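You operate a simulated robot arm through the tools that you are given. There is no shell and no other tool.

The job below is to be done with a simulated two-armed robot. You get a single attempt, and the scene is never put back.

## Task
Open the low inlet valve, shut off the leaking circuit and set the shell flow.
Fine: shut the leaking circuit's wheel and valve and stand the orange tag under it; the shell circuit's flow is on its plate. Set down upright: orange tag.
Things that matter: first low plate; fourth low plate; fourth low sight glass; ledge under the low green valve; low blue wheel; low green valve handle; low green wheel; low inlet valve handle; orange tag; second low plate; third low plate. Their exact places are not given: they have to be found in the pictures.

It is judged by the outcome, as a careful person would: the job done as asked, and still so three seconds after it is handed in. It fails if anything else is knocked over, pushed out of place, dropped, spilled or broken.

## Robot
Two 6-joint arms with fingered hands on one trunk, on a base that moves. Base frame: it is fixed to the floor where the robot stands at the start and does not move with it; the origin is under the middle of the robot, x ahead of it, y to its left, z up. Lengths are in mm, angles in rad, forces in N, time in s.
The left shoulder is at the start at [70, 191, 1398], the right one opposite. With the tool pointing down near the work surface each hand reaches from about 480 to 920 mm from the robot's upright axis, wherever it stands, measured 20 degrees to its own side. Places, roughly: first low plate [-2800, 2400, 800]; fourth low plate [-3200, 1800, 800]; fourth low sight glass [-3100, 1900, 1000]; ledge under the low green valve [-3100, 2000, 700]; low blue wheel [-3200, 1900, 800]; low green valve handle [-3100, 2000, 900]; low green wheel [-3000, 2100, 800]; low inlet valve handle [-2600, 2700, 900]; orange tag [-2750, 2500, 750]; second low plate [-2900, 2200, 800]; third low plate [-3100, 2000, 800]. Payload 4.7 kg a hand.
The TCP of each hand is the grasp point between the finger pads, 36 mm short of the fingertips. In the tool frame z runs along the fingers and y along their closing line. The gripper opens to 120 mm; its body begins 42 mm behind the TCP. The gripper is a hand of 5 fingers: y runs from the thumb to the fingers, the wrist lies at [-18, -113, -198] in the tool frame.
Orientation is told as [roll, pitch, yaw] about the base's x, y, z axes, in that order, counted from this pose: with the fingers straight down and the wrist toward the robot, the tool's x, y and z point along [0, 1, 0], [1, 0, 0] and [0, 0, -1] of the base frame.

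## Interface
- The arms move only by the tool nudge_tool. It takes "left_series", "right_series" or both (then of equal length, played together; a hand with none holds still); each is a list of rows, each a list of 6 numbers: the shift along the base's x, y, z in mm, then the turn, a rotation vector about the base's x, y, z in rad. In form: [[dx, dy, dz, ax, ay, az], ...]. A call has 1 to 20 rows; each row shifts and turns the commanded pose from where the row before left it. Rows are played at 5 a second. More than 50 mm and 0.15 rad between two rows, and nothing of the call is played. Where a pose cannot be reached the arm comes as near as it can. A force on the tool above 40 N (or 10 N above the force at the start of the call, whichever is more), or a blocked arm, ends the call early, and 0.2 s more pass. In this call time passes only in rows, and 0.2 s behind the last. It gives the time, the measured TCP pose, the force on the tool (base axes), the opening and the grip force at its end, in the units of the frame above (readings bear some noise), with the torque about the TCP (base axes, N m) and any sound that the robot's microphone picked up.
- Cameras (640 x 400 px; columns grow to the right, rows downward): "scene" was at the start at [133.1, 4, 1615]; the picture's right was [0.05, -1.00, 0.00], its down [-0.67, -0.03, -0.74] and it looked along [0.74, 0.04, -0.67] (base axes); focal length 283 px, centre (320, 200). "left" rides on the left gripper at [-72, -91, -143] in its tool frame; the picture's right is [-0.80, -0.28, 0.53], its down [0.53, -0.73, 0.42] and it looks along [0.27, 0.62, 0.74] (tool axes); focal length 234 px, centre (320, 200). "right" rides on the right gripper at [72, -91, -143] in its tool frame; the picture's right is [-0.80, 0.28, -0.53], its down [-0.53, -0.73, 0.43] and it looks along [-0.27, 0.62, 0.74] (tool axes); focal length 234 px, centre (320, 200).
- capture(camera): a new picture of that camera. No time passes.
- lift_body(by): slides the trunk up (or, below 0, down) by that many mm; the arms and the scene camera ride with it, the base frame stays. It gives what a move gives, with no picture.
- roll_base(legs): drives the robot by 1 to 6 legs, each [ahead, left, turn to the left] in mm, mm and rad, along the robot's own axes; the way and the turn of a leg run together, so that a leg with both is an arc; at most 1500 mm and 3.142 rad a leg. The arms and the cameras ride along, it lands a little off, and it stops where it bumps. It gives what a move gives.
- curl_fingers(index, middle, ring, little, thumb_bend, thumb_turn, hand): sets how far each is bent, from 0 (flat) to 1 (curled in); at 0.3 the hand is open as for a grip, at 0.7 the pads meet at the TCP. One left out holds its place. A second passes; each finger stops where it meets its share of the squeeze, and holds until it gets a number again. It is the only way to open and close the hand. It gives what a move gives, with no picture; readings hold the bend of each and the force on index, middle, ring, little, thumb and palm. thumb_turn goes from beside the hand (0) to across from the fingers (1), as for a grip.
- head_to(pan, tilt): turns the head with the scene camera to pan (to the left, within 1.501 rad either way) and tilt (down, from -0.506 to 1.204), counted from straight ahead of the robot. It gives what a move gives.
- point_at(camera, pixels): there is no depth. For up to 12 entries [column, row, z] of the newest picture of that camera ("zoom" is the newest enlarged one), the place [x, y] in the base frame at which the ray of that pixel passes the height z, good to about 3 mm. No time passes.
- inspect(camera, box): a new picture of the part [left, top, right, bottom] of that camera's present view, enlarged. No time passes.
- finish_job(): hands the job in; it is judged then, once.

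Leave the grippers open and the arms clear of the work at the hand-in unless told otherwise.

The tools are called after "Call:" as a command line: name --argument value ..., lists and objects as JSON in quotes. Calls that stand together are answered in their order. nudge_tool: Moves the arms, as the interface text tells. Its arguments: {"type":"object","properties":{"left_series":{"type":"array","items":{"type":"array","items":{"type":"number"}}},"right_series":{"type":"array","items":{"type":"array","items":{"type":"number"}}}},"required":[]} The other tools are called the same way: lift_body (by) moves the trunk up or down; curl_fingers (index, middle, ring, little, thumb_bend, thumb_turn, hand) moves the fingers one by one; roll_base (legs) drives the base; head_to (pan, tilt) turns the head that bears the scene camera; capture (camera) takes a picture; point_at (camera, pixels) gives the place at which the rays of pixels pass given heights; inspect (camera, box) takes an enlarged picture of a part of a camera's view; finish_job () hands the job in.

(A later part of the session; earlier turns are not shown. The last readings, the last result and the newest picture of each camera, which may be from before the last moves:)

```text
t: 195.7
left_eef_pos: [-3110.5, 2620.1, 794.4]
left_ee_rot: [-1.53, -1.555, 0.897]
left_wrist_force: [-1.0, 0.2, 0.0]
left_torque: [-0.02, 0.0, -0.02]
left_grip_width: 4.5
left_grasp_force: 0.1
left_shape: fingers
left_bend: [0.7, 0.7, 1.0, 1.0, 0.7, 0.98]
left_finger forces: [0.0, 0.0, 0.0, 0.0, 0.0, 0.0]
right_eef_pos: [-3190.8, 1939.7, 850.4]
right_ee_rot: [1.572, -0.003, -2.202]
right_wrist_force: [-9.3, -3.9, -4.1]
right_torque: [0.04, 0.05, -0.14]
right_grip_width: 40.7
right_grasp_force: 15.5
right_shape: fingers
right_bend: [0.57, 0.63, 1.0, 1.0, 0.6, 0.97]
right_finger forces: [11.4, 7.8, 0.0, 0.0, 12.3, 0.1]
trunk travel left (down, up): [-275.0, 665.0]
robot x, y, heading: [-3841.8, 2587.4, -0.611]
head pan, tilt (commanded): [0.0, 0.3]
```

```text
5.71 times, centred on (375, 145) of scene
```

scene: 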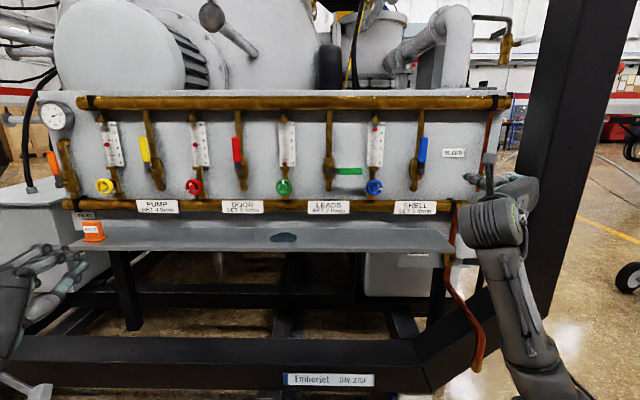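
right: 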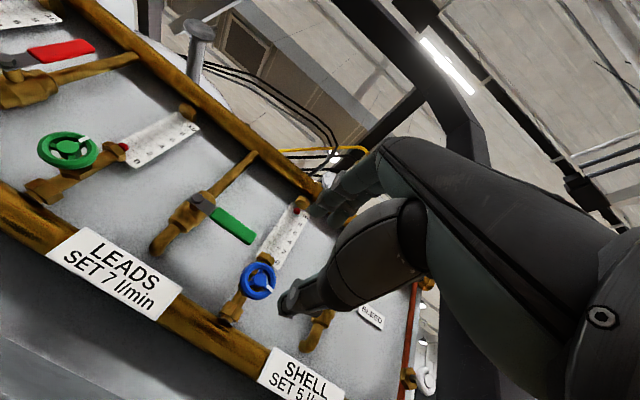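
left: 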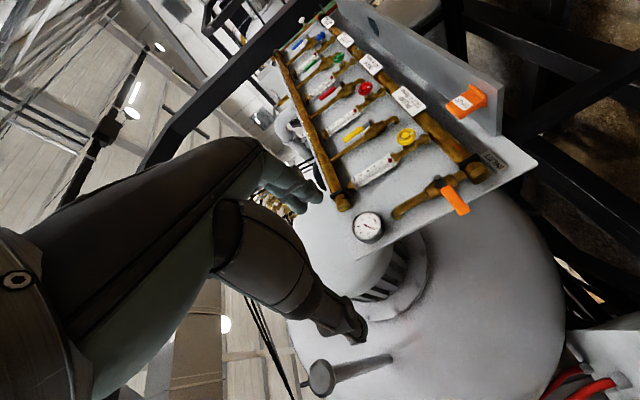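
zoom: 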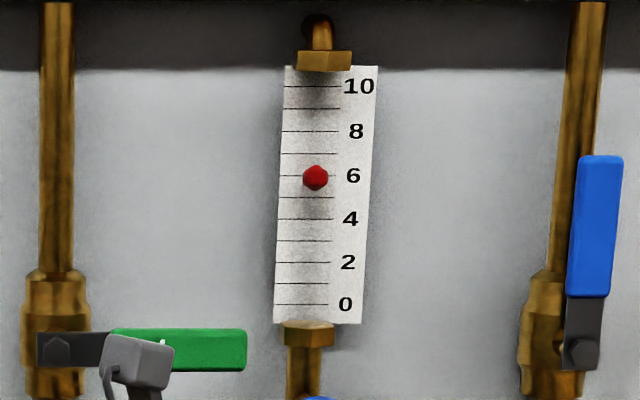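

Static at 5.8, so the fingers slipped at the end. I'll release, back out, roll the hand back 0.9 rad, and re-grip for the remainder.

Call:
curl_fingers --hand "right" --index 0.46 --middle 0.46 --thumb_bend 0.46

Call:
nudge_tool --right_series '[[-12.2, 8.7, 0, 0, 0, 0], [-12.2, 8.7, 0, 0, 0, 0], [0, 0, 0, -0.1138, 0.0815, 0], [0, 0, 0, -0.1138, 0.0815, 0], [0, 0, 0, -0.1138, 0.0815, 0], [0, 0, 0, -0.1138, 0.0815, 0], [0, 0, 0, -0.1138, 0.0815, 0], [0, 0, 0, -0.1138, 0.0815, 0], [0, 0, 0, -0.1138, 0.0815, 0], [0, 0, 0, -0.1138, 0.0815, 0]]'

Call:
inspect --camera "right" --box '[220, 140, 420, 340]'

Call:
inspect --camera "scene" --box '[300, 95, 440, 215]'

```text
t: 196.7
left_eef_pos: [-3109.2, 2620.4, 794.3]
left_ee_rot: [-1.535, -1.552, 0.907]
left_wrist_force: [0.1, -0.8, 0.2]
left_torque: [-0.01, 0.03, -0.03]
left_grip_width: 4.4
left_grasp_force: 0.0
left_shape: fingers
left_bend: [0.7, 0.7, 1.0, 1.0, 0.7, 0.98]
left_finger forces: [0.0, 0.1, 0.1, 0.2, 0.0, 0.0]
right_eef_pos: [-3191.1, 1939.5, 850.5]
right_ee_rot: [1.57, -0.004, -2.206]
right_wrist_force: [0.3, -1.2, 0.2]
right_torque: [0.0, 0.01, -0.01]
right_grip_width: 74.5
right_grasp_force: 0.0
right_shape: fingers
right_bend: [0.46, 0.46, 1.0, 1.0, 0.46, 0.97]
right_finger forces: [0.0, 0.1, 0.1, 0.0, 0.0, 0.0]
trunk travel left (down, up): [-275.0, 665.0]
robot x, y, heading: [-3845.8, 2591.3, -0.616]
head pan, tilt (commanded): [0.0, 0.3]
```

```text
t: 198.9
left_eef_pos: [-3108.9, 2620.0, 794.8]
left_ee_rot: [-1.536, -1.554, 0.905]
left_wrist_force: [0.7, -0.1, -0.3]
left_torque: [-0.01, 0.0, -0.01]
left_grip_width: 4.5
left_grasp_force: 0.0
left_shape: fingers
left_bend: [0.7, 0.7, 1.0, 1.0, 0.7, 0.98]
left_finger forces: [0.0, 0.1, 0.0, 0.0, 0.1, 0.0]
right_eef_pos: [-3213.7, 1958.3, 850.2]
right_ee_rot: [1.593, -1.122, -2.218]
right_wrist_force: [0.1, 0.6, 0.1]
right_torque: [0.01, 0.01, -0.01]
right_grip_width: 74.7
right_grasp_force: 0.0
right_shape: fingers
right_bend: [0.46, 0.46, 1.0, 1.0, 0.46, 0.97]
right_finger forces: [0.1, 0.1, 0.1, 0.0, 0.1, 0.0]
trunk travel left (down, up): [-275.0, 665.0]
robot x, y, heading: [-3840.0, 2585.9, -0.611]
head pan, tilt (commanded): [0.0, 0.3]
```

```text
2.00 times, centred on (320, 240) of right
```

zoom: 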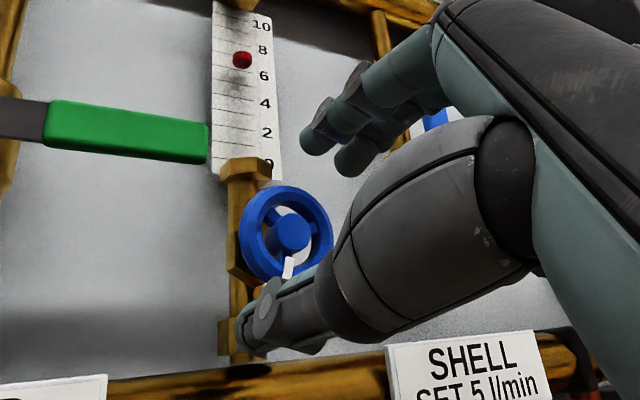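

```text
3.33 times, centred on (370, 155) of scene
```

zoom: 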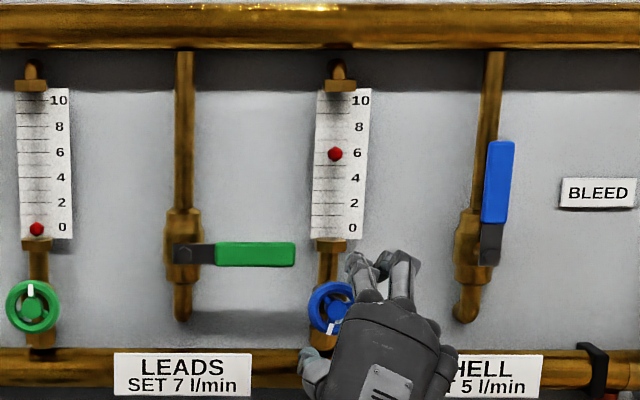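

Mark at 6 o'clock, float ~5.8. Re-gripping and turning clockwise 0.28 rad.

Call:
nudge_tool --right_series '[[12.2, -8.7, 0, 0, 0, 0], [12.2, -8.7, 0, 0, 0, 0]]'

Call:
curl_fingers --hand "right" --index 0.7 --middle 0.7 --thumb_bend 0.7

Call:
inspect --camera "scene" --box '[350, 110, 400, 180]'

Call:
nudge_tool --right_series '[[0, 0, 0, 0.1138, -0.0815, 0], [0, 0, 0, 0.1138, -0.0815, 0]]'

Call:
inspect --camera "scene" --box '[350, 110, 400, 180]'

```text
t: 199.5
left_eef_pos: [-3109.4, 2619.6, 793.7]
left_ee_rot: [-1.529, -1.552, 0.899]
left_wrist_force: [0.0, 0.0, 0.1]
left_torque: [-0.01, 0.03, 0.01]
left_grip_width: 4.3
left_grasp_force: 0.0
left_shape: fingers
left_bend: [0.7, 0.7, 1.0, 1.0, 0.7, 0.98]
left_finger forces: [0.0, 0.0, 0.1, 0.1, 0.0, 0.0]
right_eef_pos: [-3190.4, 1940.9, 849.7]
right_ee_rot: [1.595, -1.124, -2.218]
right_wrist_force: [1.0, 1.0, -0.7]
right_torque: [-0.01, 0.0, 0.0]
right_grip_width: 74.4
right_grasp_force: 0.0
right_shape: fingers
right_bend: [0.46, 0.46, 1.0, 1.0, 0.46, 0.97]
right_finger forces: [0.0, 0.0, 0.0, 0.0, 0.1, 0.0]
trunk travel left (down, up): [-275.0, 665.0]
robot x, y, heading: [-3842.9, 2584.8, -0.611]
head pan, tilt (commanded): [0.0, 0.3]
```

```text
t: 200.5
left_eef_pos: [-3109.1, 2619.5, 793.2]
left_ee_rot: [-1.534, -1.554, 0.903]
left_wrist_force: [0.0, 1.0, 0.2]
left_torque: [0.01, 0.0, 0.03]
left_grip_width: 4.5
left_grasp_force: 0.0
left_shape: fingers
left_bend: [0.7, 0.7, 1.0, 1.0, 0.7, 0.98]
left_finger forces: [0.1, 0.1, 0.0, 0.1, 0.0, 0.0]
right_eef_pos: [-3190.9, 1938.6, 851.2]
right_ee_rot: [1.596, -1.122, -2.222]
right_wrist_force: [3.3, -8.1, 5.5]
right_torque: [-0.04, -0.04, -0.09]
right_grip_width: 39.9
right_grasp_force: 15.8
right_shape: fingers
right_bend: [0.59, 0.63, 1.0, 1.0, 0.6, 0.97]
right_finger forces: [11.8, 7.6, 0.0, 0.0, 12.3, 0.1]
trunk travel left (down, up): [-275.0, 665.0]
robot x, y, heading: [-3846.0, 2587.7, -0.609]
head pan, tilt (commanded): [0.0, 0.3]
```

```text
5.71 times, centred on (375, 145) of scene
```

zoom: 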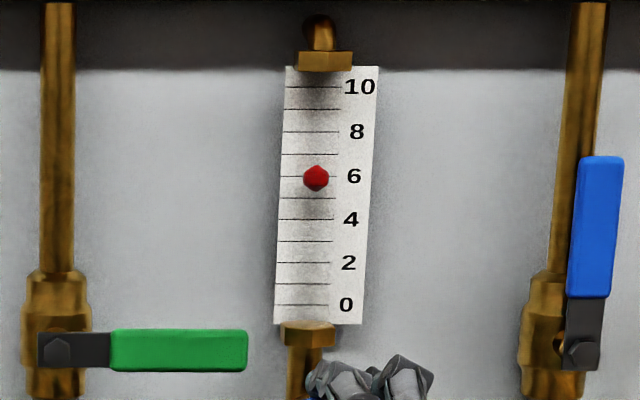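

```text
t: 201.1
left_eef_pos: [-3110.0, 2620.8, 793.4]
left_ee_rot: [-1.538, -1.553, 0.909]
left_wrist_force: [-0.2, -0.7, 0.3]
left_torque: [0.01, 0.0, 0.02]
left_grip_width: 4.3
left_grasp_force: 0.1
left_shape: fingers
left_bend: [0.7, 0.7, 1.0, 1.0, 0.7, 0.98]
left_finger forces: [0.1, 0.0, 0.1, 0.1, 0.1, 0.0]
right_eef_pos: [-3191.2, 1939.3, 850.2]
right_ee_rot: [1.585, -0.839, -2.211]
right_wrist_force: [1.6, -9.6, 6.7]
right_torque: [-0.06, -0.01, -0.12]
right_grip_width: 39.8
right_grasp_force: 16.0
right_shape: fingers
right_bend: [0.59, 0.63, 1.0, 1.0, 0.6, 0.97]
right_finger forces: [12.5, 7.4, 0.1, 0.0, 12.2, 0.1]
trunk travel left (down, up): [-275.0, 665.0]
robot x, y, heading: [-3842.3, 2589.2, -0.614]
head pan, tilt (commanded): [0.0, 0.3]
```

```text
5.71 times, centred on (375, 145) of scene
```

zoom: 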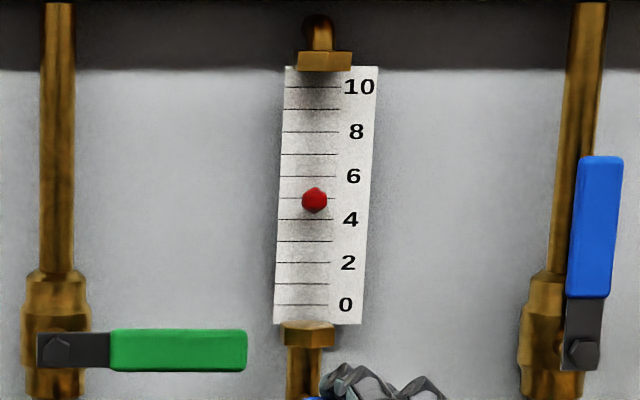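

Float is just about at 5. A closer look to judge.

Call:
inspect --camera "scene" --box '[362, 122, 390, 172]'

Call:
inspect --camera "right" --box '[180, 60, 420, 300]'

```text
8.00 times, centred on (376, 147) of scene
```

zoom: 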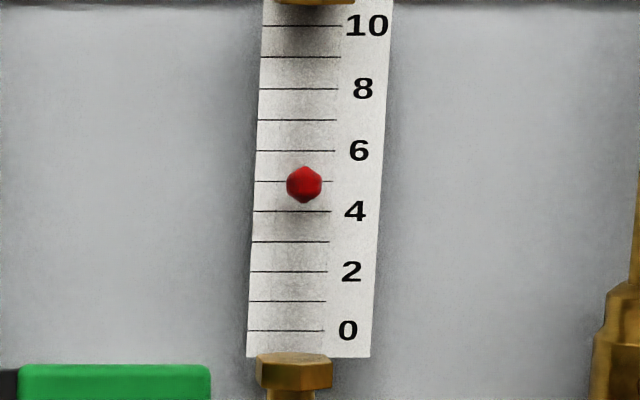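

```text
1.67 times, centred on (300, 180) of right
```

zoom: 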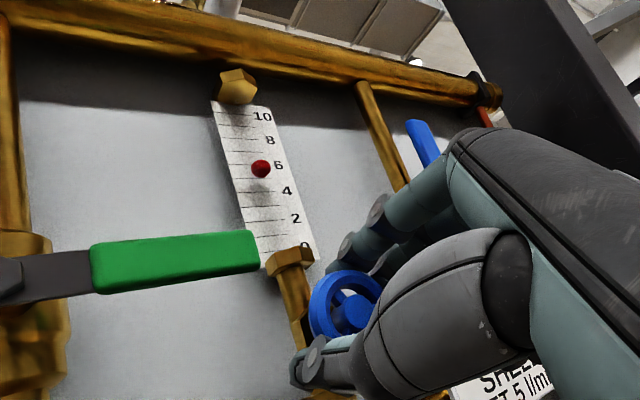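

Float centre reads 4.9 by eye, ~5.0 after correcting for looking slightly down at it. I'll release gently and back out, then check again.

Call:
curl_fingers --hand "right" --index 0.46 --middle 0.46 --thumb_bend 0.46

Call:
nudge_tool --right_series '[[-12.2, 8.7, 0, 0, 0, 0], [-12.2, 8.7, 0, 0, 0, 0], [-32.5, 23.3, 0, 0, 0, 0], [-32.5, 23.3, 0, 0, 0, 0], [-32.5, 23.3, 0, 0, 0, 0]]'

Call:
inspect --camera "scene" --box '[362, 122, 390, 172]'

Call:
capture --camera "scene"

```text
t: 202.1
left_eef_pos: [-3109.6, 2620.0, 794.1]
left_ee_rot: [-1.537, -1.553, 0.906]
left_wrist_force: [-0.1, 0.3, 0.2]
left_torque: [0.02, 0.01, -0.03]
left_grip_width: 4.4
left_grasp_force: 0.1
left_shape: fingers
left_bend: [0.7, 0.7, 1.0, 1.0, 0.7, 0.98]
left_finger forces: [0.1, 0.0, 0.0, 0.1, 0.0, 0.0]
right_eef_pos: [-3190.8, 1939.3, 849.9]
right_ee_rot: [1.585, -0.843, -2.211]
right_wrist_force: [-1.5, -0.3, 0.4]
right_torque: [-0.01, -0.03, 0.02]
right_grip_width: 74.7
right_grasp_force: 0.2
right_shape: fingers
right_bend: [0.46, 0.46, 1.0, 1.0, 0.46, 0.97]
right_finger forces: [0.1, 0.0, 0.0, 0.1, 0.0, 0.1]
trunk travel left (down, up): [-275.0, 665.0]
robot x, y, heading: [-3844.8, 2588.5, -0.617]
head pan, tilt (commanded): [0.0, 0.3]
```

```text
t: 203.3
left_eef_pos: [-3110.2, 2619.6, 794.3]
left_ee_rot: [-1.542, -1.553, 0.913]
left_wrist_force: [-0.1, -1.1, 0.2]
left_torque: [-0.04, 0.03, 0.01]
left_grip_width: 4.1
left_grasp_force: 0.0
left_shape: fingers
left_bend: [0.7, 0.7, 1.0, 1.0, 0.7, 0.98]
left_finger forces: [0.1, 0.0, 0.1, 0.0, 0.0, 0.1]
right_eef_pos: [-3315.2, 2023.6, 851.5]
right_ee_rot: [1.584, -0.843, -2.208]
right_wrist_force: [0.9, 0.2, 0.3]
right_torque: [-0.04, -0.03, -0.01]
right_grip_width: 74.9
right_grasp_force: 0.0
right_shape: fingers
right_bend: [0.46, 0.46, 1.0, 1.0, 0.46, 0.97]
right_finger forces: [0.0, 0.0, 0.0, 0.0, 0.1, 0.0]
trunk travel left (down, up): [-275.0, 665.0]
robot x, y, heading: [-3841.5, 2585.1, -0.616]
head pan, tilt (commanded): [0.0, 0.3]
```

```text
8.00 times, centred on (376, 147) of scene
```

zoom: 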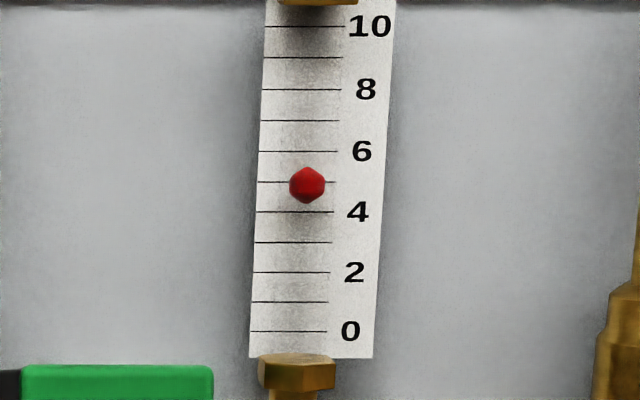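

```text
taken
```

scene: 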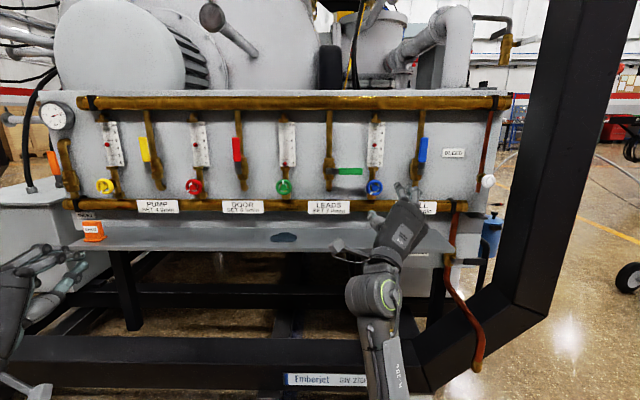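

Shell flow holds at 5. Now the tag: I'll slide the base 870 mm left so the tag is in front of the right arm.

Call:
nudge_tool --right_series '[[-32.5, 23.3, 20, 0, 0, 0]]'

Call:
roll_base --legs '[[0, 870, 0]]'

Call:
capture --camera "scene"

```text
t: 203.7
left_eef_pos: [-3110.4, 2621.6, 793.3]
left_ee_rot: [-1.53, -1.554, 0.902]
left_wrist_force: [-0.3, -0.8, -0.2]
left_torque: [-0.01, -0.01, -0.01]
left_grip_width: 4.3
left_grasp_force: 0.1
left_shape: fingers
left_bend: [0.7, 0.7, 1.0, 1.0, 0.7, 0.98]
left_finger forces: [0.0, 0.0, 0.0, 0.0, 0.1, 0.1]
right_eef_pos: [-3346.1, 2043.5, 873.0]
right_ee_rot: [1.592, -0.856, -2.226]
right_wrist_force: [1.1, -0.6, 0.2]
right_torque: [-0.01, 0.0, 0.02]
right_grip_width: 75.1
right_grasp_force: 0.1
right_shape: fingers
right_bend: [0.46, 0.46, 1.0, 1.0, 0.46, 0.97]
right_finger forces: [0.0, 0.1, 0.1, 0.1, 0.0, 0.0]
trunk travel left (down, up): [-275.0, 665.0]
robot x, y, heading: [-3845.5, 2590.0, -0.616]
head pan, tilt (commanded): [0.0, 0.3]
```

```text
t: 208.3
left_eef_pos: [-2603.2, 3336.1, 793.3]
left_ee_rot: [-1.537, -1.554, 0.906]
left_wrist_force: [-0.9, -1.1, 0.4]
left_torque: [-0.02, 0.01, -0.01]
left_grip_width: 4.2
left_grasp_force: 0.0
left_shape: fingers
left_bend: [0.7, 0.7, 1.0, 1.0, 0.7, 0.98]
left_finger forces: [0.1, 0.0, 0.0, 0.0, 0.0, 0.0]
right_eef_pos: [-2841.6, 2758.7, 871.9]
right_ee_rot: [1.59, -0.855, -2.225]
right_wrist_force: [0.0, -1.1, -0.4]
right_torque: [0.03, 0.0, 0.01]
right_grip_width: 75.0
right_grasp_force: 0.1
right_shape: fingers
right_bend: [0.46, 0.46, 1.0, 1.0, 0.46, 0.97]
right_finger forces: [0.0, 0.0, 0.0, 0.0, 0.0, 0.0]
trunk travel left (down, up): [-275.0, 665.0]
robot x, y, heading: [-3337.0, 3304.8, -0.614]
head pan, tilt (commanded): [0.0, 0.3]
```

```text
taken
```

scene: 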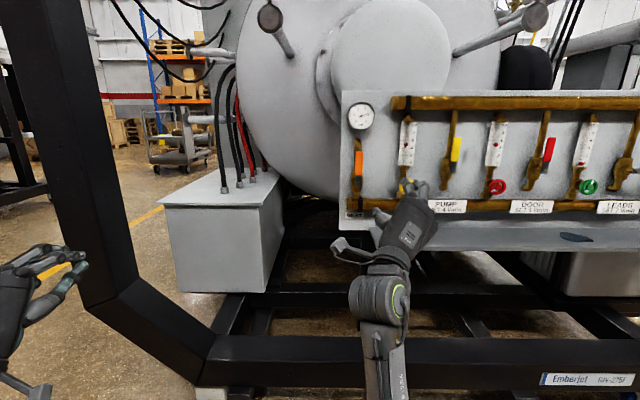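

Now I'll roll the hand to fingers-right and pitch it down 60° toward the tag, staying clear (n≈3916).

Call:
nudge_tool --right_series '[[0, 0, 0, 0.1159, -0.0829, 0], [0, 0, 0, 0.1159, -0.0829, 0], [0, 0, 0, 0.1159, -0.0829, 0], [0, 0, 0, 0.1159, -0.0829, 0], [0, 0, 0, 0.1159, -0.0829, 0], [0, 0, 0, 0.1159, -0.0829, 0], [0, 0, 0, 0.0867, 0.1211, 0], [0, 0, 0, 0.0867, 0.1211, 0], [0, 0, 0, 0.0867, 0.1211, 0], [0, 0, 0, 0.0867, 0.1211, 0], [0, 0, 0, 0.0867, 0.1211, 0], [0, 0, 0, 0.0867, 0.1211, 0], [0, 0, 0, 0.0867, 0.1211, 0]]'

Call:
capture --camera "scene"

Call:
capture --camera "right"

```text
t: 211.1
left_eef_pos: [-2604.6, 3336.5, 795.1]
left_ee_rot: [-1.559, -1.553, 0.926]
left_wrist_force: [-0.9, 0.7, -0.2]
left_torque: [0.05, 0.01, 0.0]
left_grip_width: 4.4
left_grasp_force: 0.0
left_shape: fingers
left_bend: [0.7, 0.7, 1.0, 1.0, 0.7, 0.98]
left_finger forces: [0.0, 0.0, 0.1, 0.0, 0.0, 0.0]
right_eef_pos: [-2745.1, 2721.5, 761.6]
right_ee_rot: [0.612, -0.05, -2.187]
right_wrist_force: [0.3, -1.5, 0.2]
right_torque: [-0.03, 0.02, -0.02]
right_grip_width: 74.9
right_grasp_force: 0.1
right_shape: fingers
right_bend: [0.46, 0.46, 1.0, 1.0, 0.46, 0.98]
right_finger forces: [0.1, 0.0, 0.0, 0.0, 0.1, 0.1]
right hand out of reach, approached as far as the arm can: row 10, 11, 12, 13
trunk travel left (down, up): [-275.0, 665.0]
robot x, y, heading: [-3337.4, 3308.8, -0.616]
head pan, tilt (commanded): [0.0, 0.3]
```

```text
taken
```

scene: 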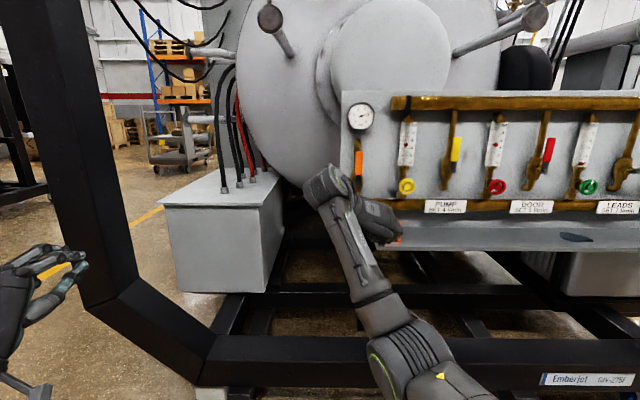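

```text
taken
```

right: 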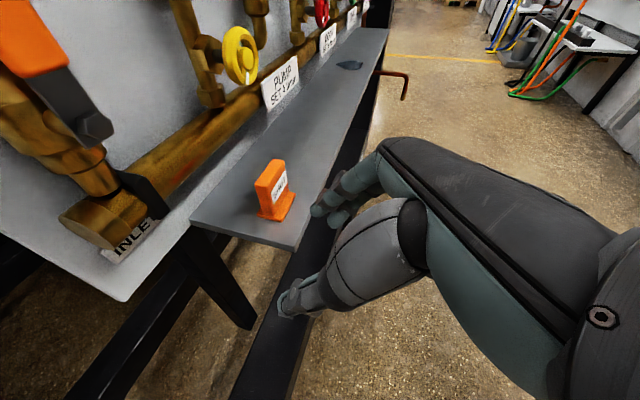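

The arm drifted forward because the shoulder is too low for this pose (no contact, luckily). The hand camera sees the tag well at (275,190). I'll raise the trunk 250 mm, which lifts the hand clear, and then have proper reach.

Call:
lift_body --by 250

Call:
nudge_tool --right_series '[[-20, 0, 0, 0, 0, 0], [20, 0, 0, 0, 0, 0]]'

Call:
capture --camera "scene"

```text
t: 213.7
left_eef_pos: [-2602.9, 3336.2, 1043.9]
left_ee_rot: [-1.527, -1.552, 0.894]
left_wrist_force: [0.1, -0.2, -0.6]
left_torque: [-0.02, 0.01, -0.03]
left_grip_width: 4.6
left_grasp_force: 0.1
left_shape: fingers
left_bend: [0.7, 0.7, 1.0, 1.0, 0.7, 0.98]
left_finger forces: [0.0, 0.0, 0.1, 0.0, 0.0, 0.0]
right_eef_pos: [-2744.7, 2722.0, 1011.3]
right_ee_rot: [0.61, -0.049, -2.187]
right_wrist_force: [-0.5, 0.7, 0.4]
right_torque: [0.0, 0.0, -0.01]
right_grip_width: 75.0
right_grasp_force: 0.1
right_shape: fingers
right_bend: [0.46, 0.46, 1.0, 1.0, 0.46, 0.98]
right_finger forces: [0.0, 0.1, 0.0, 0.1, 0.0, 0.0]
trunk travel left (down, up): [-525.0, 415.0]
robot x, y, heading: [-3335.7, 3306.9, -0.617]
head pan, tilt (commanded): [0.0, 0.3]
```

```text
t: 214.3
left_eef_pos: [-2602.4, 3336.1, 1044.0]
left_ee_rot: [-1.526, -1.552, 0.895]
left_wrist_force: [0.5, 0.0, -0.2]
left_torque: [0.03, -0.02, -0.02]
left_grip_width: 4.5
left_grasp_force: 0.0
left_shape: fingers
left_bend: [0.7, 0.7, 1.0, 1.0, 0.7, 0.98]
left_finger forces: [0.0, 0.0, 0.1, 0.0, 0.0, 0.0]
right_eef_pos: [-2732.2, 2715.1, 1003.2]
right_ee_rot: [0.613, -0.05, -2.186]
right_wrist_force: [-0.1, -0.3, 0.0]
right_torque: [-0.03, -0.01, -0.04]
right_grip_width: 75.0
right_grasp_force: 0.0
right_shape: fingers
right_bend: [0.46, 0.46, 1.0, 1.0, 0.46, 0.98]
right_finger forces: [0.0, 0.0, 0.1, 0.0, 0.0, 0.0]
right hand out of reach, approached as far as the arm can: row 1
trunk travel left (down, up): [-525.0, 415.0]
robot x, y, heading: [-3340.2, 3307.0, -0.617]
head pan, tilt (commanded): [0.0, 0.3]
```

```text
taken
```

scene: 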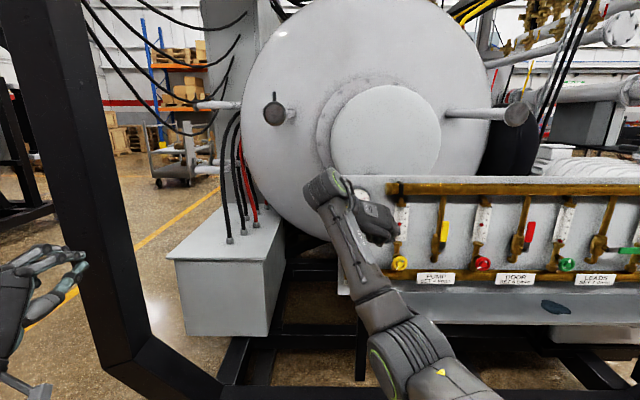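

It's at the reach border at this height. Now I'll lower the hand itself 100 mm (shoulder stays high) and see that it tracks.

Call:
nudge_tool --right_series '[[0, 0, -33, 0, 0, 0], [0, 0, -33, 0, 0, 0], [0, 0, -33, 0, 0, 0]]'

Call:
nudge_tool --right_series '[[-16, 11.5, 0, 0, 0, 0], [-16, 11.5, 0, 0, 0, 0]]'

```text
t: 215.1
left_eef_pos: [-2603.3, 3336.2, 1042.5]
left_ee_rot: [-1.502, -1.553, 0.872]
left_wrist_force: [0.5, 0.0, 0.2]
left_torque: [0.02, 0.01, 0.0]
left_grip_width: 4.4
left_grasp_force: 0.0
left_shape: fingers
left_bend: [0.7, 0.7, 1.0, 1.0, 0.7, 0.98]
left_finger forces: [0.1, 0.0, 0.0, 0.0, 0.0, 0.0]
right_eef_pos: [-2734.6, 2715.3, 903.1]
right_ee_rot: [0.611, -0.048, -2.187]
right_wrist_force: [-0.2, -0.1, -0.2]
right_torque: [0.0, 0.02, 0.02]
right_grip_width: 75.0
right_grasp_force: 0.2
right_shape: fingers
right_bend: [0.46, 0.46, 1.0, 1.0, 0.46, 0.98]
right_finger forces: [0.0, 0.0, 0.1, 0.0, 0.0, 0.0]
trunk travel left (down, up): [-525.0, 415.0]
robot x, y, heading: [-3336.1, 3305.4, -0.618]
head pan, tilt (commanded): [0.0, 0.3]
```

```text
t: 215.7
left_eef_pos: [-2604.1, 3336.6, 1043.7]
left_ee_rot: [-1.554, -1.554, 0.924]
left_wrist_force: [0.2, 0.7, 0.0]
left_torque: [-0.02, -0.03, 0.02]
left_grip_width: 4.3
left_grasp_force: 0.0
left_shape: fingers
left_bend: [0.7, 0.7, 1.0, 1.0, 0.7, 0.98]
left_finger forces: [0.0, 0.1, 0.1, 0.0, 0.0, 0.0]
right_eef_pos: [-2768.1, 2740.9, 904.3]
right_ee_rot: [0.612, -0.049, -2.187]
right_wrist_force: [-0.6, 0.0, 0.1]
right_torque: [-0.01, 0.01, -0.01]
right_grip_width: 74.8
right_grasp_force: 0.1
right_shape: fingers
right_bend: [0.46, 0.46, 1.0, 1.0, 0.46, 0.98]
right_finger forces: [0.0, 0.0, 0.0, 0.0, 0.0, 0.0]
trunk travel left (down, up): [-525.0, 415.0]
robot x, y, heading: [-3338.8, 3304.2, -0.616]
head pan, tilt (commanded): [0.0, 0.3]
```

Tracking well now. Moving to a pre-grasp pose back along the finger direction from the tag (t≈539, n≈3801, z≈828).

Call:
nudge_tool --right_series '[[-2.9, -29.8, -25, 0, 0, 0], [-2.9, -29.8, -25, 0, 0, 0], [-2.9, -29.8, -25, 0, 0, 0]]'

Call:
capture --camera "right"

Call:
head_to --pan -0.2 --tilt 0.6

Call:
capture --camera "scene"

```text
t: 216.5
left_eef_pos: [-2602.8, 3335.4, 1044.3]
left_ee_rot: [-1.499, -1.555, 0.87]
left_wrist_force: [0.0, -0.3, 1.1]
left_torque: [0.01, 0.03, 0.02]
left_grip_width: 4.4
left_grasp_force: 0.1
left_shape: fingers
left_bend: [0.7, 0.7, 1.0, 1.0, 0.7, 0.98]
left_finger forces: [0.0, 0.1, 0.1, 0.0, 0.0, 0.1]
right_eef_pos: [-2777.4, 2647.0, 828.9]
right_ee_rot: [0.611, -0.049, -2.188]
right_wrist_force: [0.7, -1.4, -0.4]
right_torque: [0.02, 0.01, 0.02]
right_grip_width: 74.9
right_grasp_force: 0.0
right_shape: fingers
right_bend: [0.46, 0.46, 1.0, 1.0, 0.46, 0.98]
right_finger forces: [0.0, 0.0, 0.0, 0.0, 0.1, 0.0]
trunk travel left (down, up): [-525.0, 415.0]
robot x, y, heading: [-3337.5, 3302.7, -0.617]
head pan, tilt (commanded): [0.0, 0.3]
```

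```text
taken
```

right: 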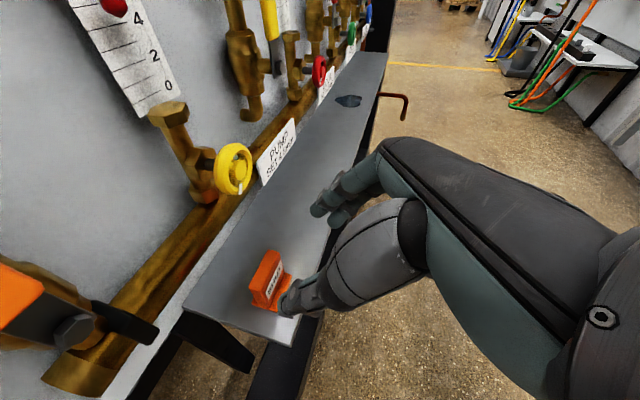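

```text
t: 217.3
left_eef_pos: [-2604.8, 3336.7, 1044.0]
left_ee_rot: [-1.532, -1.554, 0.899]
left_wrist_force: [0.2, 0.1, 0.8]
left_torque: [-0.02, 0.03, 0.02]
left_grip_width: 4.3
left_grasp_force: 0.1
left_shape: fingers
left_bend: [0.7, 0.7, 1.0, 1.0, 0.7, 0.98]
left_finger forces: [0.0, 0.0, 0.0, 0.0, 0.0, 0.1]
right_eef_pos: [-2776.6, 2649.7, 830.8]
right_ee_rot: [0.613, -0.047, -2.187]
right_wrist_force: [-0.1, -0.2, 0.0]
right_torque: [0.01, 0.01, 0.0]
right_grip_width: 74.7
right_grasp_force: 0.1
right_shape: fingers
right_bend: [0.46, 0.46, 1.0, 1.0, 0.46, 0.98]
right_finger forces: [0.1, 0.0, 0.1, 0.0, 0.0, 0.1]
trunk travel left (down, up): [-525.0, 415.0]
robot x, y, heading: [-3338.0, 3307.5, -0.616]
head pan, tilt (commanded): [-0.201, 0.6]
```

```text
taken
```

scene: 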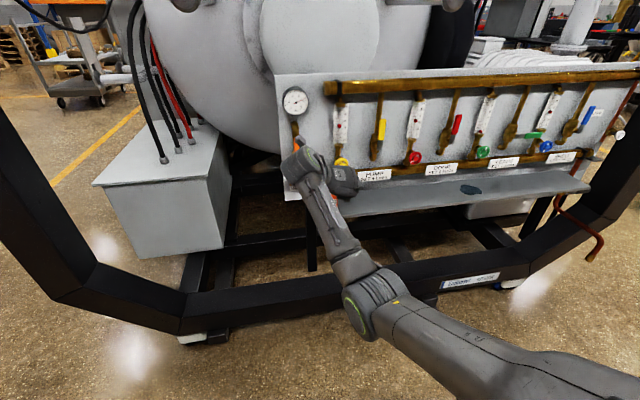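

The tag is right on the hand's axis (seen at (267,282)). Zooming in to see its shape.

Call:
inspect --camera "right" --box '[210, 220, 330, 350]'

```text
3.08 times, centred on (270, 285) of right
```

zoom: 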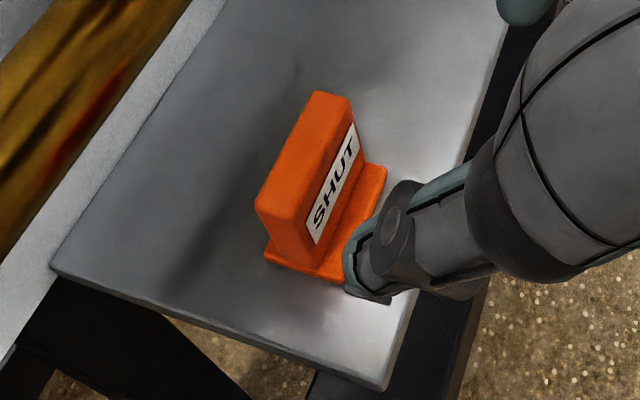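

The tag is an upright slab (~48 wide, ~14 thick) with a foot toward me. Advancing 105 mm along the finger direction in three rows, straddling it from the sides.

Call:
nudge_tool --right_series '[[16.4, -11.6, -28.6, 0, 0, 0], [16.4, -11.6, -28.6, 0, 0, 0]]'

Call:
inspect --camera "right" --box '[210, 180, 370, 340]'

```text
t: 217.9
left_eef_pos: [-2603.2, 3335.8, 1043.9]
left_ee_rot: [-1.517, -1.553, 0.883]
left_wrist_force: [1.1, 0.5, 0.4]
left_torque: [0.03, -0.04, 0.0]
left_grip_width: 4.2
left_grasp_force: 0.1
left_shape: fingers
left_bend: [0.7, 0.7, 1.0, 1.0, 0.7, 0.98]
left_finger forces: [0.0, 0.1, 0.0, 0.0, 0.1, 0.0]
right_eef_pos: [-2742.2, 2622.0, 774.5]
right_ee_rot: [0.613, -0.048, -2.186]
right_wrist_force: [-0.1, -0.4, -0.3]
right_torque: [0.01, 0.0, 0.05]
right_grip_width: 75.0
right_grasp_force: 0.1
right_shape: fingers
right_bend: [0.46, 0.46, 1.0, 1.0, 0.46, 0.98]
right_finger forces: [0.0, 0.0, 0.0, 0.0, 0.0, 0.1]
trunk travel left (down, up): [-525.0, 415.0]
robot x, y, heading: [-3340.6, 3306.2, -0.618]
head pan, tilt (commanded): [-0.201, 0.6]
```

```text
2.50 times, centred on (290, 260) of right
```

zoom: 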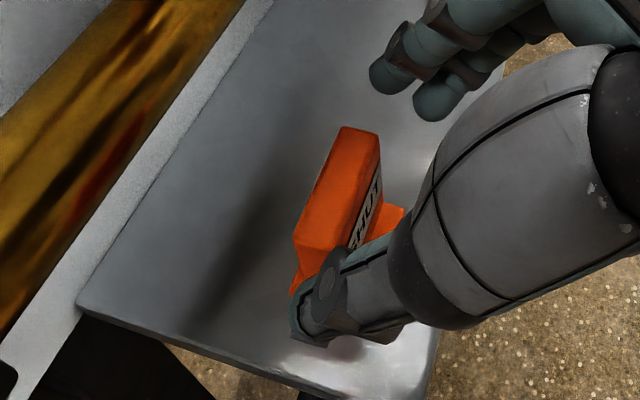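

Centred, tag between thumb (left) and index (right). Last 35 mm.

Call:
nudge_tool --right_series '[[9.1, -4.6, -14.3, 0, 0, 0], [9.1, -4.6, -14.3, 0, 0, 0]]'

Call:
inspect --camera "right" --box '[210, 160, 370, 320]'

```text
t: 218.5
left_eef_pos: [-2603.4, 3336.6, 1043.3]
left_ee_rot: [-1.532, -1.552, 0.898]
left_wrist_force: [0.9, -0.8, -0.1]
left_torque: [-0.01, 0.01, 0.01]
left_grip_width: 4.5
left_grasp_force: 0.1
left_shape: fingers
left_bend: [0.7, 0.7, 1.0, 1.0, 0.7, 0.98]
left_finger forces: [0.0, 0.0, 0.1, 0.1, 0.0, 0.0]
right_eef_pos: [-2723.7, 2615.3, 745.8]
right_ee_rot: [0.614, -0.05, -2.187]
right_wrist_force: [0.2, -0.4, 0.1]
right_torque: [-0.01, -0.01, -0.02]
right_grip_width: 74.9
right_grasp_force: 0.0
right_shape: fingers
right_bend: [0.46, 0.46, 1.0, 1.0, 0.46, 0.98]
right_finger forces: [0.0, 0.0, 0.1, 0.0, 0.0, 0.0]
trunk travel left (down, up): [-525.0, 415.0]
robot x, y, heading: [-3335.3, 3307.7, -0.613]
head pan, tilt (commanded): [-0.201, 0.6]
```

```text
2.50 times, centred on (290, 240) of right
```

zoom: 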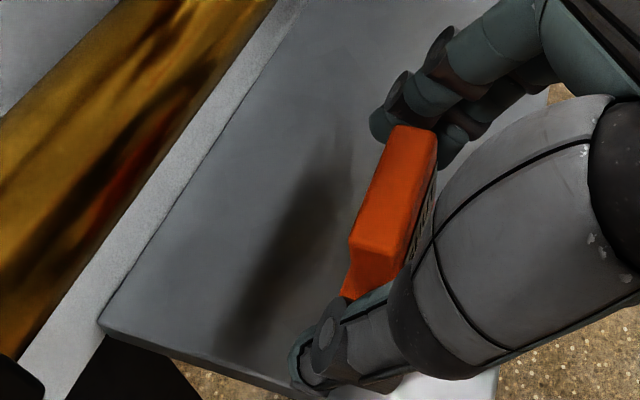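

The slab sits between thumb and index. Closing gently (0.62).

Call:
curl_fingers --hand "right" --index 0.62 --middle 0.62 --thumb_bend 0.62

Call:
inspect --camera "right" --box '[210, 160, 370, 320]'

```text
t: 219.5
left_eef_pos: [-2604.2, 3335.8, 1043.0]
left_ee_rot: [-1.537, -1.553, 0.907]
left_wrist_force: [0.0, 0.3, 0.2]
left_torque: [0.02, 0.03, -0.01]
left_grip_width: 4.3
left_grasp_force: 0.0
left_shape: fingers
left_bend: [0.7, 0.7, 1.0, 1.0, 0.7, 0.98]
left_finger forces: [0.0, 0.0, 0.0, 0.0, 0.0, 0.0]
right_eef_pos: [-2723.6, 2614.4, 745.4]
right_ee_rot: [0.612, -0.049, -2.187]
right_wrist_force: [-0.9, -0.5, 1.0]
right_torque: [-0.06, 0.04, 0.01]
right_grip_width: 42.8
right_grasp_force: 8.0
right_shape: fingers
right_bend: [0.59, 0.58, 1.0, 1.0, 0.56, 0.97]
right_finger forces: [3.6, 4.3, 0.1, 0.1, 7.8, 0.0]
trunk travel left (down, up): [-525.0, 415.0]
robot x, y, heading: [-3338.0, 3305.7, -0.613]
head pan, tilt (commanded): [-0.201, 0.6]
```

```text
2.50 times, centred on (290, 240) of right
```

zoom: 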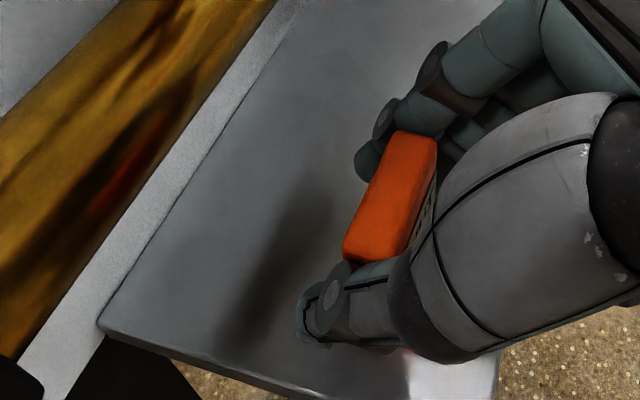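

Gripped with three balanced contacts (thumb 7.8 N; index 3.6, middle 4.3 N). I'll squeeze slightly more and lift 20 mm.

Call:
curl_fingers --hand "right" --index 0.66 --middle 0.66 --thumb_bend 0.65

Call:
nudge_tool --right_series '[[0, 0, 7, 0, 0, 0], [0, 0, 7, 0, 0, 0], [0, 0, 7, 0, 0, 0]]'

Call:
inspect --camera "right" --box '[210, 160, 370, 320]'

Call:
inspect --camera "scene" --box '[260, 120, 400, 240]'

```text
t: 220.5
left_eef_pos: [-2604.7, 3336.5, 1043.5]
left_ee_rot: [-1.541, -1.553, 0.908]
left_wrist_force: [-0.6, 1.1, -0.4]
left_torque: [-0.02, 0.0, -0.01]
left_grip_width: 4.3
left_grasp_force: 0.0
left_shape: fingers
left_bend: [0.7, 0.7, 1.0, 1.0, 0.7, 0.98]
left_finger forces: [0.1, 0.0, 0.0, 0.0, 0.1, 0.1]
right_eef_pos: [-2723.4, 2614.3, 745.8]
right_ee_rot: [0.612, -0.05, -2.187]
right_wrist_force: [-1.8, 0.4, 0.9]
right_torque: [-0.03, 0.06, -0.04]
right_grip_width: 41.4
right_grasp_force: 12.2
right_shape: fingers
right_bend: [0.61, 0.6, 1.0, 1.0, 0.56, 0.96]
right_finger forces: [5.9, 6.8, 0.1, 0.1, 12.4, 0.0]
trunk travel left (down, up): [-525.0, 415.0]
robot x, y, heading: [-3336.4, 3307.1, -0.615]
head pan, tilt (commanded): [-0.201, 0.6]
```

```text
t: 221.3
left_eef_pos: [-2603.9, 3336.1, 1043.6]
left_ee_rot: [-1.537, -1.553, 0.904]
left_wrist_force: [-0.7, 0.6, 0.0]
left_torque: [0.03, 0.02, 0.01]
left_grip_width: 4.5
left_grasp_force: 0.1
left_shape: fingers
left_bend: [0.7, 0.7, 1.0, 1.0, 0.7, 0.98]
left_finger forces: [0.0, 0.0, 0.0, 0.1, 0.0, 0.1]
right_eef_pos: [-2723.0, 2616.2, 765.7]
right_ee_rot: [0.613, -0.05, -2.188]
right_wrist_force: [0.0, 0.2, 0.7]
right_torque: [-0.01, 0.0, -0.01]
right_grip_width: 41.5
right_grasp_force: 12.7
right_shape: fingers
right_bend: [0.61, 0.61, 1.0, 1.0, 0.56, 0.96]
right_finger forces: [5.9, 6.4, 0.0, 0.1, 12.5, 0.1]
trunk travel left (down, up): [-525.0, 415.0]
robot x, y, heading: [-3337.2, 3310.0, -0.619]
head pan, tilt (commanded): [-0.201, 0.6]
```

```text
2.50 times, centred on (290, 240) of right
```

zoom: 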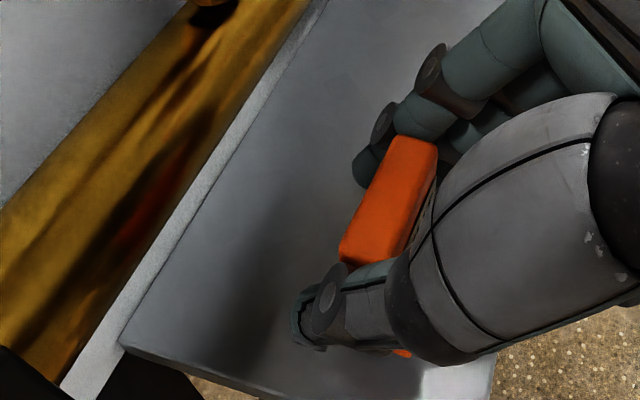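

```text
3.33 times, centred on (330, 180) of scene
```

zoom: 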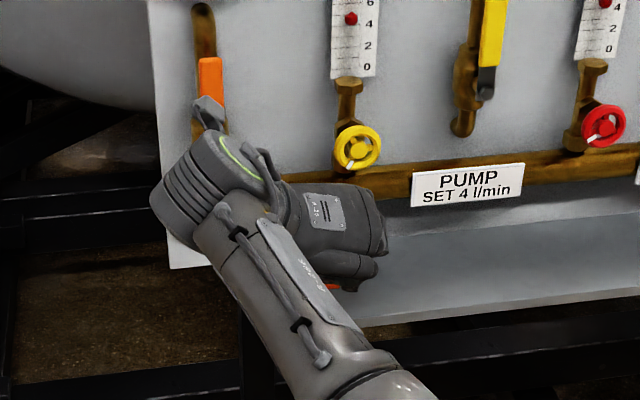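

The tag lifts cleanly. I'll draw it back and up (clear of everything), then slide the base 690 mm right to the green valve.

Call:
nudge_tool --right_series '[[-12, 8.5, 20, 0, 0, 0], [-16, 11.5, 20, 0, 0, 0], [-24, 17.2, 5, 0, 0, 0], [-24, 17.2, 0, 0, 0, 0]]'

Call:
inspect --camera "right" --box '[210, 160, 370, 320]'

```text
t: 222.3
left_eef_pos: [-2603.6, 3336.4, 1044.1]
left_ee_rot: [-1.557, -1.554, 0.926]
left_wrist_force: [0.0, 0.7, 0.9]
left_torque: [0.01, -0.04, -0.03]
left_grip_width: 4.1
left_grasp_force: 0.1
left_shape: fingers
left_bend: [0.7, 0.7, 1.0, 1.0, 0.7, 0.98]
left_finger forces: [0.0, 0.1, 0.0, 0.0, 0.1, 0.1]
right_eef_pos: [-2801.0, 2673.8, 810.5]
right_ee_rot: [0.611, -0.048, -2.188]
right_wrist_force: [-0.8, -0.3, 0.2]
right_torque: [0.02, 0.0, -0.03]
right_grip_width: 41.1
right_grasp_force: 12.2
right_shape: fingers
right_bend: [0.61, 0.61, 1.0, 1.0, 0.56, 0.96]
right_finger forces: [5.8, 6.6, 0.1, 0.2, 12.5, 0.1]
trunk travel left (down, up): [-525.0, 415.0]
robot x, y, heading: [-3336.4, 3302.0, -0.615]
head pan, tilt (commanded): [-0.201, 0.6]
```

```text
2.50 times, centred on (290, 240) of right
```

zoom: 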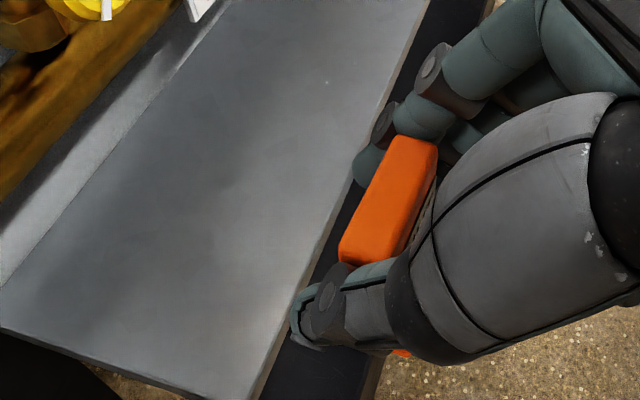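

Tag held firmly. Sliding the base right 690 mm.

Call:
roll_base --legs '[[0, -690, 0]]'

Call:
head_to --pan -0.1 --tilt 0.5

Call:
capture --camera "scene"

Call:
capture --camera "right"

```text
t: 226.0
left_eef_pos: [-2995.3, 2777.9, 1044.1]
left_ee_rot: [-1.531, -1.553, 0.881]
left_wrist_force: [0.4, 0.7, 0.2]
left_torque: [0.0, -0.03, 0.02]
left_grip_width: 4.3
left_grasp_force: 0.2
left_shape: fingers
left_bend: [0.7, 0.7, 1.0, 1.0, 0.7, 0.98]
left_finger forces: [0.1, 0.0, 0.0, 0.0, 0.0, 0.0]
right_eef_pos: [-3204.3, 2119.1, 809.8]
right_ee_rot: [0.612, -0.048, -2.203]
right_wrist_force: [-0.5, -0.1, -0.2]
right_torque: [0.02, 0.05, -0.02]
right_grip_width: 41.4
right_grasp_force: 12.7
right_shape: fingers
right_bend: [0.61, 0.61, 1.0, 1.0, 0.56, 0.96]
right_finger forces: [5.9, 6.5, 0.1, 0.0, 12.4, 0.0]
trunk travel left (down, up): [-525.0, 415.0]
robot x, y, heading: [-3731.5, 2761.4, -0.633]
head pan, tilt (commanded): [-0.201, 0.6]
```

```text
t: 226.7
left_eef_pos: [-2995.8, 2778.6, 1042.5]
left_ee_rot: [-1.531, -1.553, 0.88]
left_wrist_force: [-0.9, -0.5, 0.0]
left_torque: [0.02, 0.03, -0.01]
left_grip_width: 4.4
left_grasp_force: 0.0
left_shape: fingers
left_bend: [0.7, 0.7, 1.0, 1.0, 0.7, 0.98]
left_finger forces: [0.0, 0.0, 0.0, 0.0, 0.0, 0.0]
right_eef_pos: [-3204.4, 2120.3, 809.9]
right_ee_rot: [0.611, -0.048, -2.205]
right_wrist_force: [-0.1, 1.0, -0.8]
right_torque: [0.02, 0.01, 0.01]
right_grip_width: 41.4
right_grasp_force: 12.5
right_shape: fingers
right_bend: [0.61, 0.61, 1.0, 1.0, 0.56, 0.96]
right_finger forces: [5.8, 6.4, 0.0, 0.0, 12.5, 0.0]
trunk travel left (down, up): [-525.0, 415.0]
robot x, y, heading: [-3729.1, 2764.4, -0.634]
head pan, tilt (commanded): [-0.099, 0.499]
```

```text
taken
```

scene: 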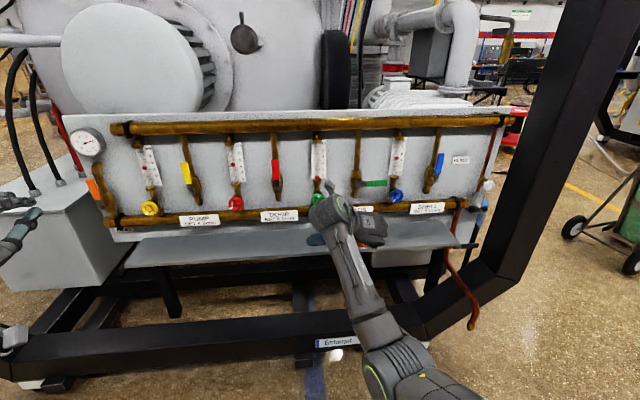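

```text
taken
```

right: 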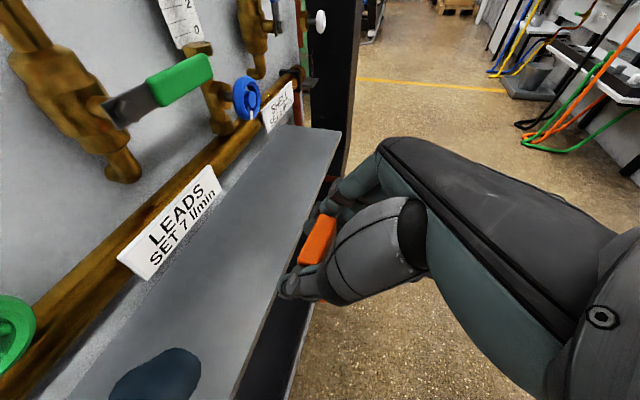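

The tag hangs at t≈−141 in front of the LEADS plate. Moving it over the ledge, under the green valve (t≈−150), still ~50 mm above the surface.

Call:
nudge_tool --right_series '[[-5.2, -7.3, 0, 0, 0, 0], [27.6, -19.8, -5, 0, 0, 0], [27.6, -19.8, -5, 0, 0, 0], [27.6, -19.8, -5, 0, 0, 0]]'

Call:
inspect --camera "scene" --box '[280, 150, 440, 270]'

Call:
capture --camera "right"

```text
t: 227.7
left_eef_pos: [-2995.2, 2778.5, 1043.2]
left_ee_rot: [-1.504, -1.553, 0.857]
left_wrist_force: [-0.1, 0.5, 0.2]
left_torque: [-0.03, 0.01, -0.01]
left_grip_width: 4.4
left_grasp_force: 0.0
left_shape: fingers
left_bend: [0.7, 0.7, 1.0, 1.0, 0.7, 0.98]
left_finger forces: [0.0, 0.0, 0.1, 0.0, 0.1, 0.0]
right_eef_pos: [-3126.7, 2053.6, 792.1]
right_ee_rot: [0.61, -0.049, -2.207]
right_wrist_force: [0.4, -0.8, -0.3]
right_torque: [-0.02, -0.04, -0.04]
right_grip_width: 41.5
right_grasp_force: 12.3
right_shape: fingers
right_bend: [0.61, 0.61, 1.0, 1.0, 0.56, 0.96]
right_finger forces: [5.8, 6.4, 0.0, 0.1, 12.4, 0.0]
trunk travel left (down, up): [-525.0, 415.0]
robot x, y, heading: [-3729.6, 2761.3, -0.632]
head pan, tilt (commanded): [-0.099, 0.499]
```

```text
3.33 times, centred on (360, 210) of scene
```

zoom: 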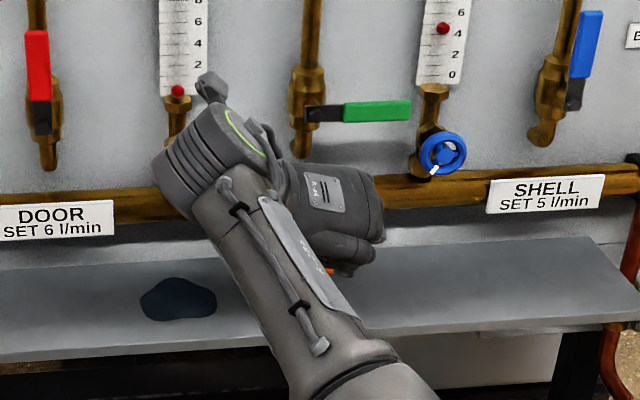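

```text
taken
```

right: 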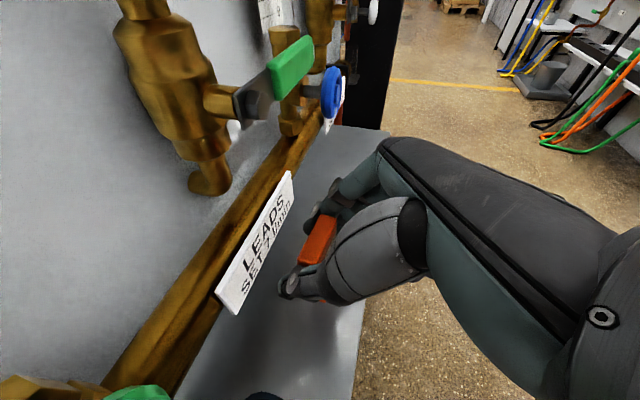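

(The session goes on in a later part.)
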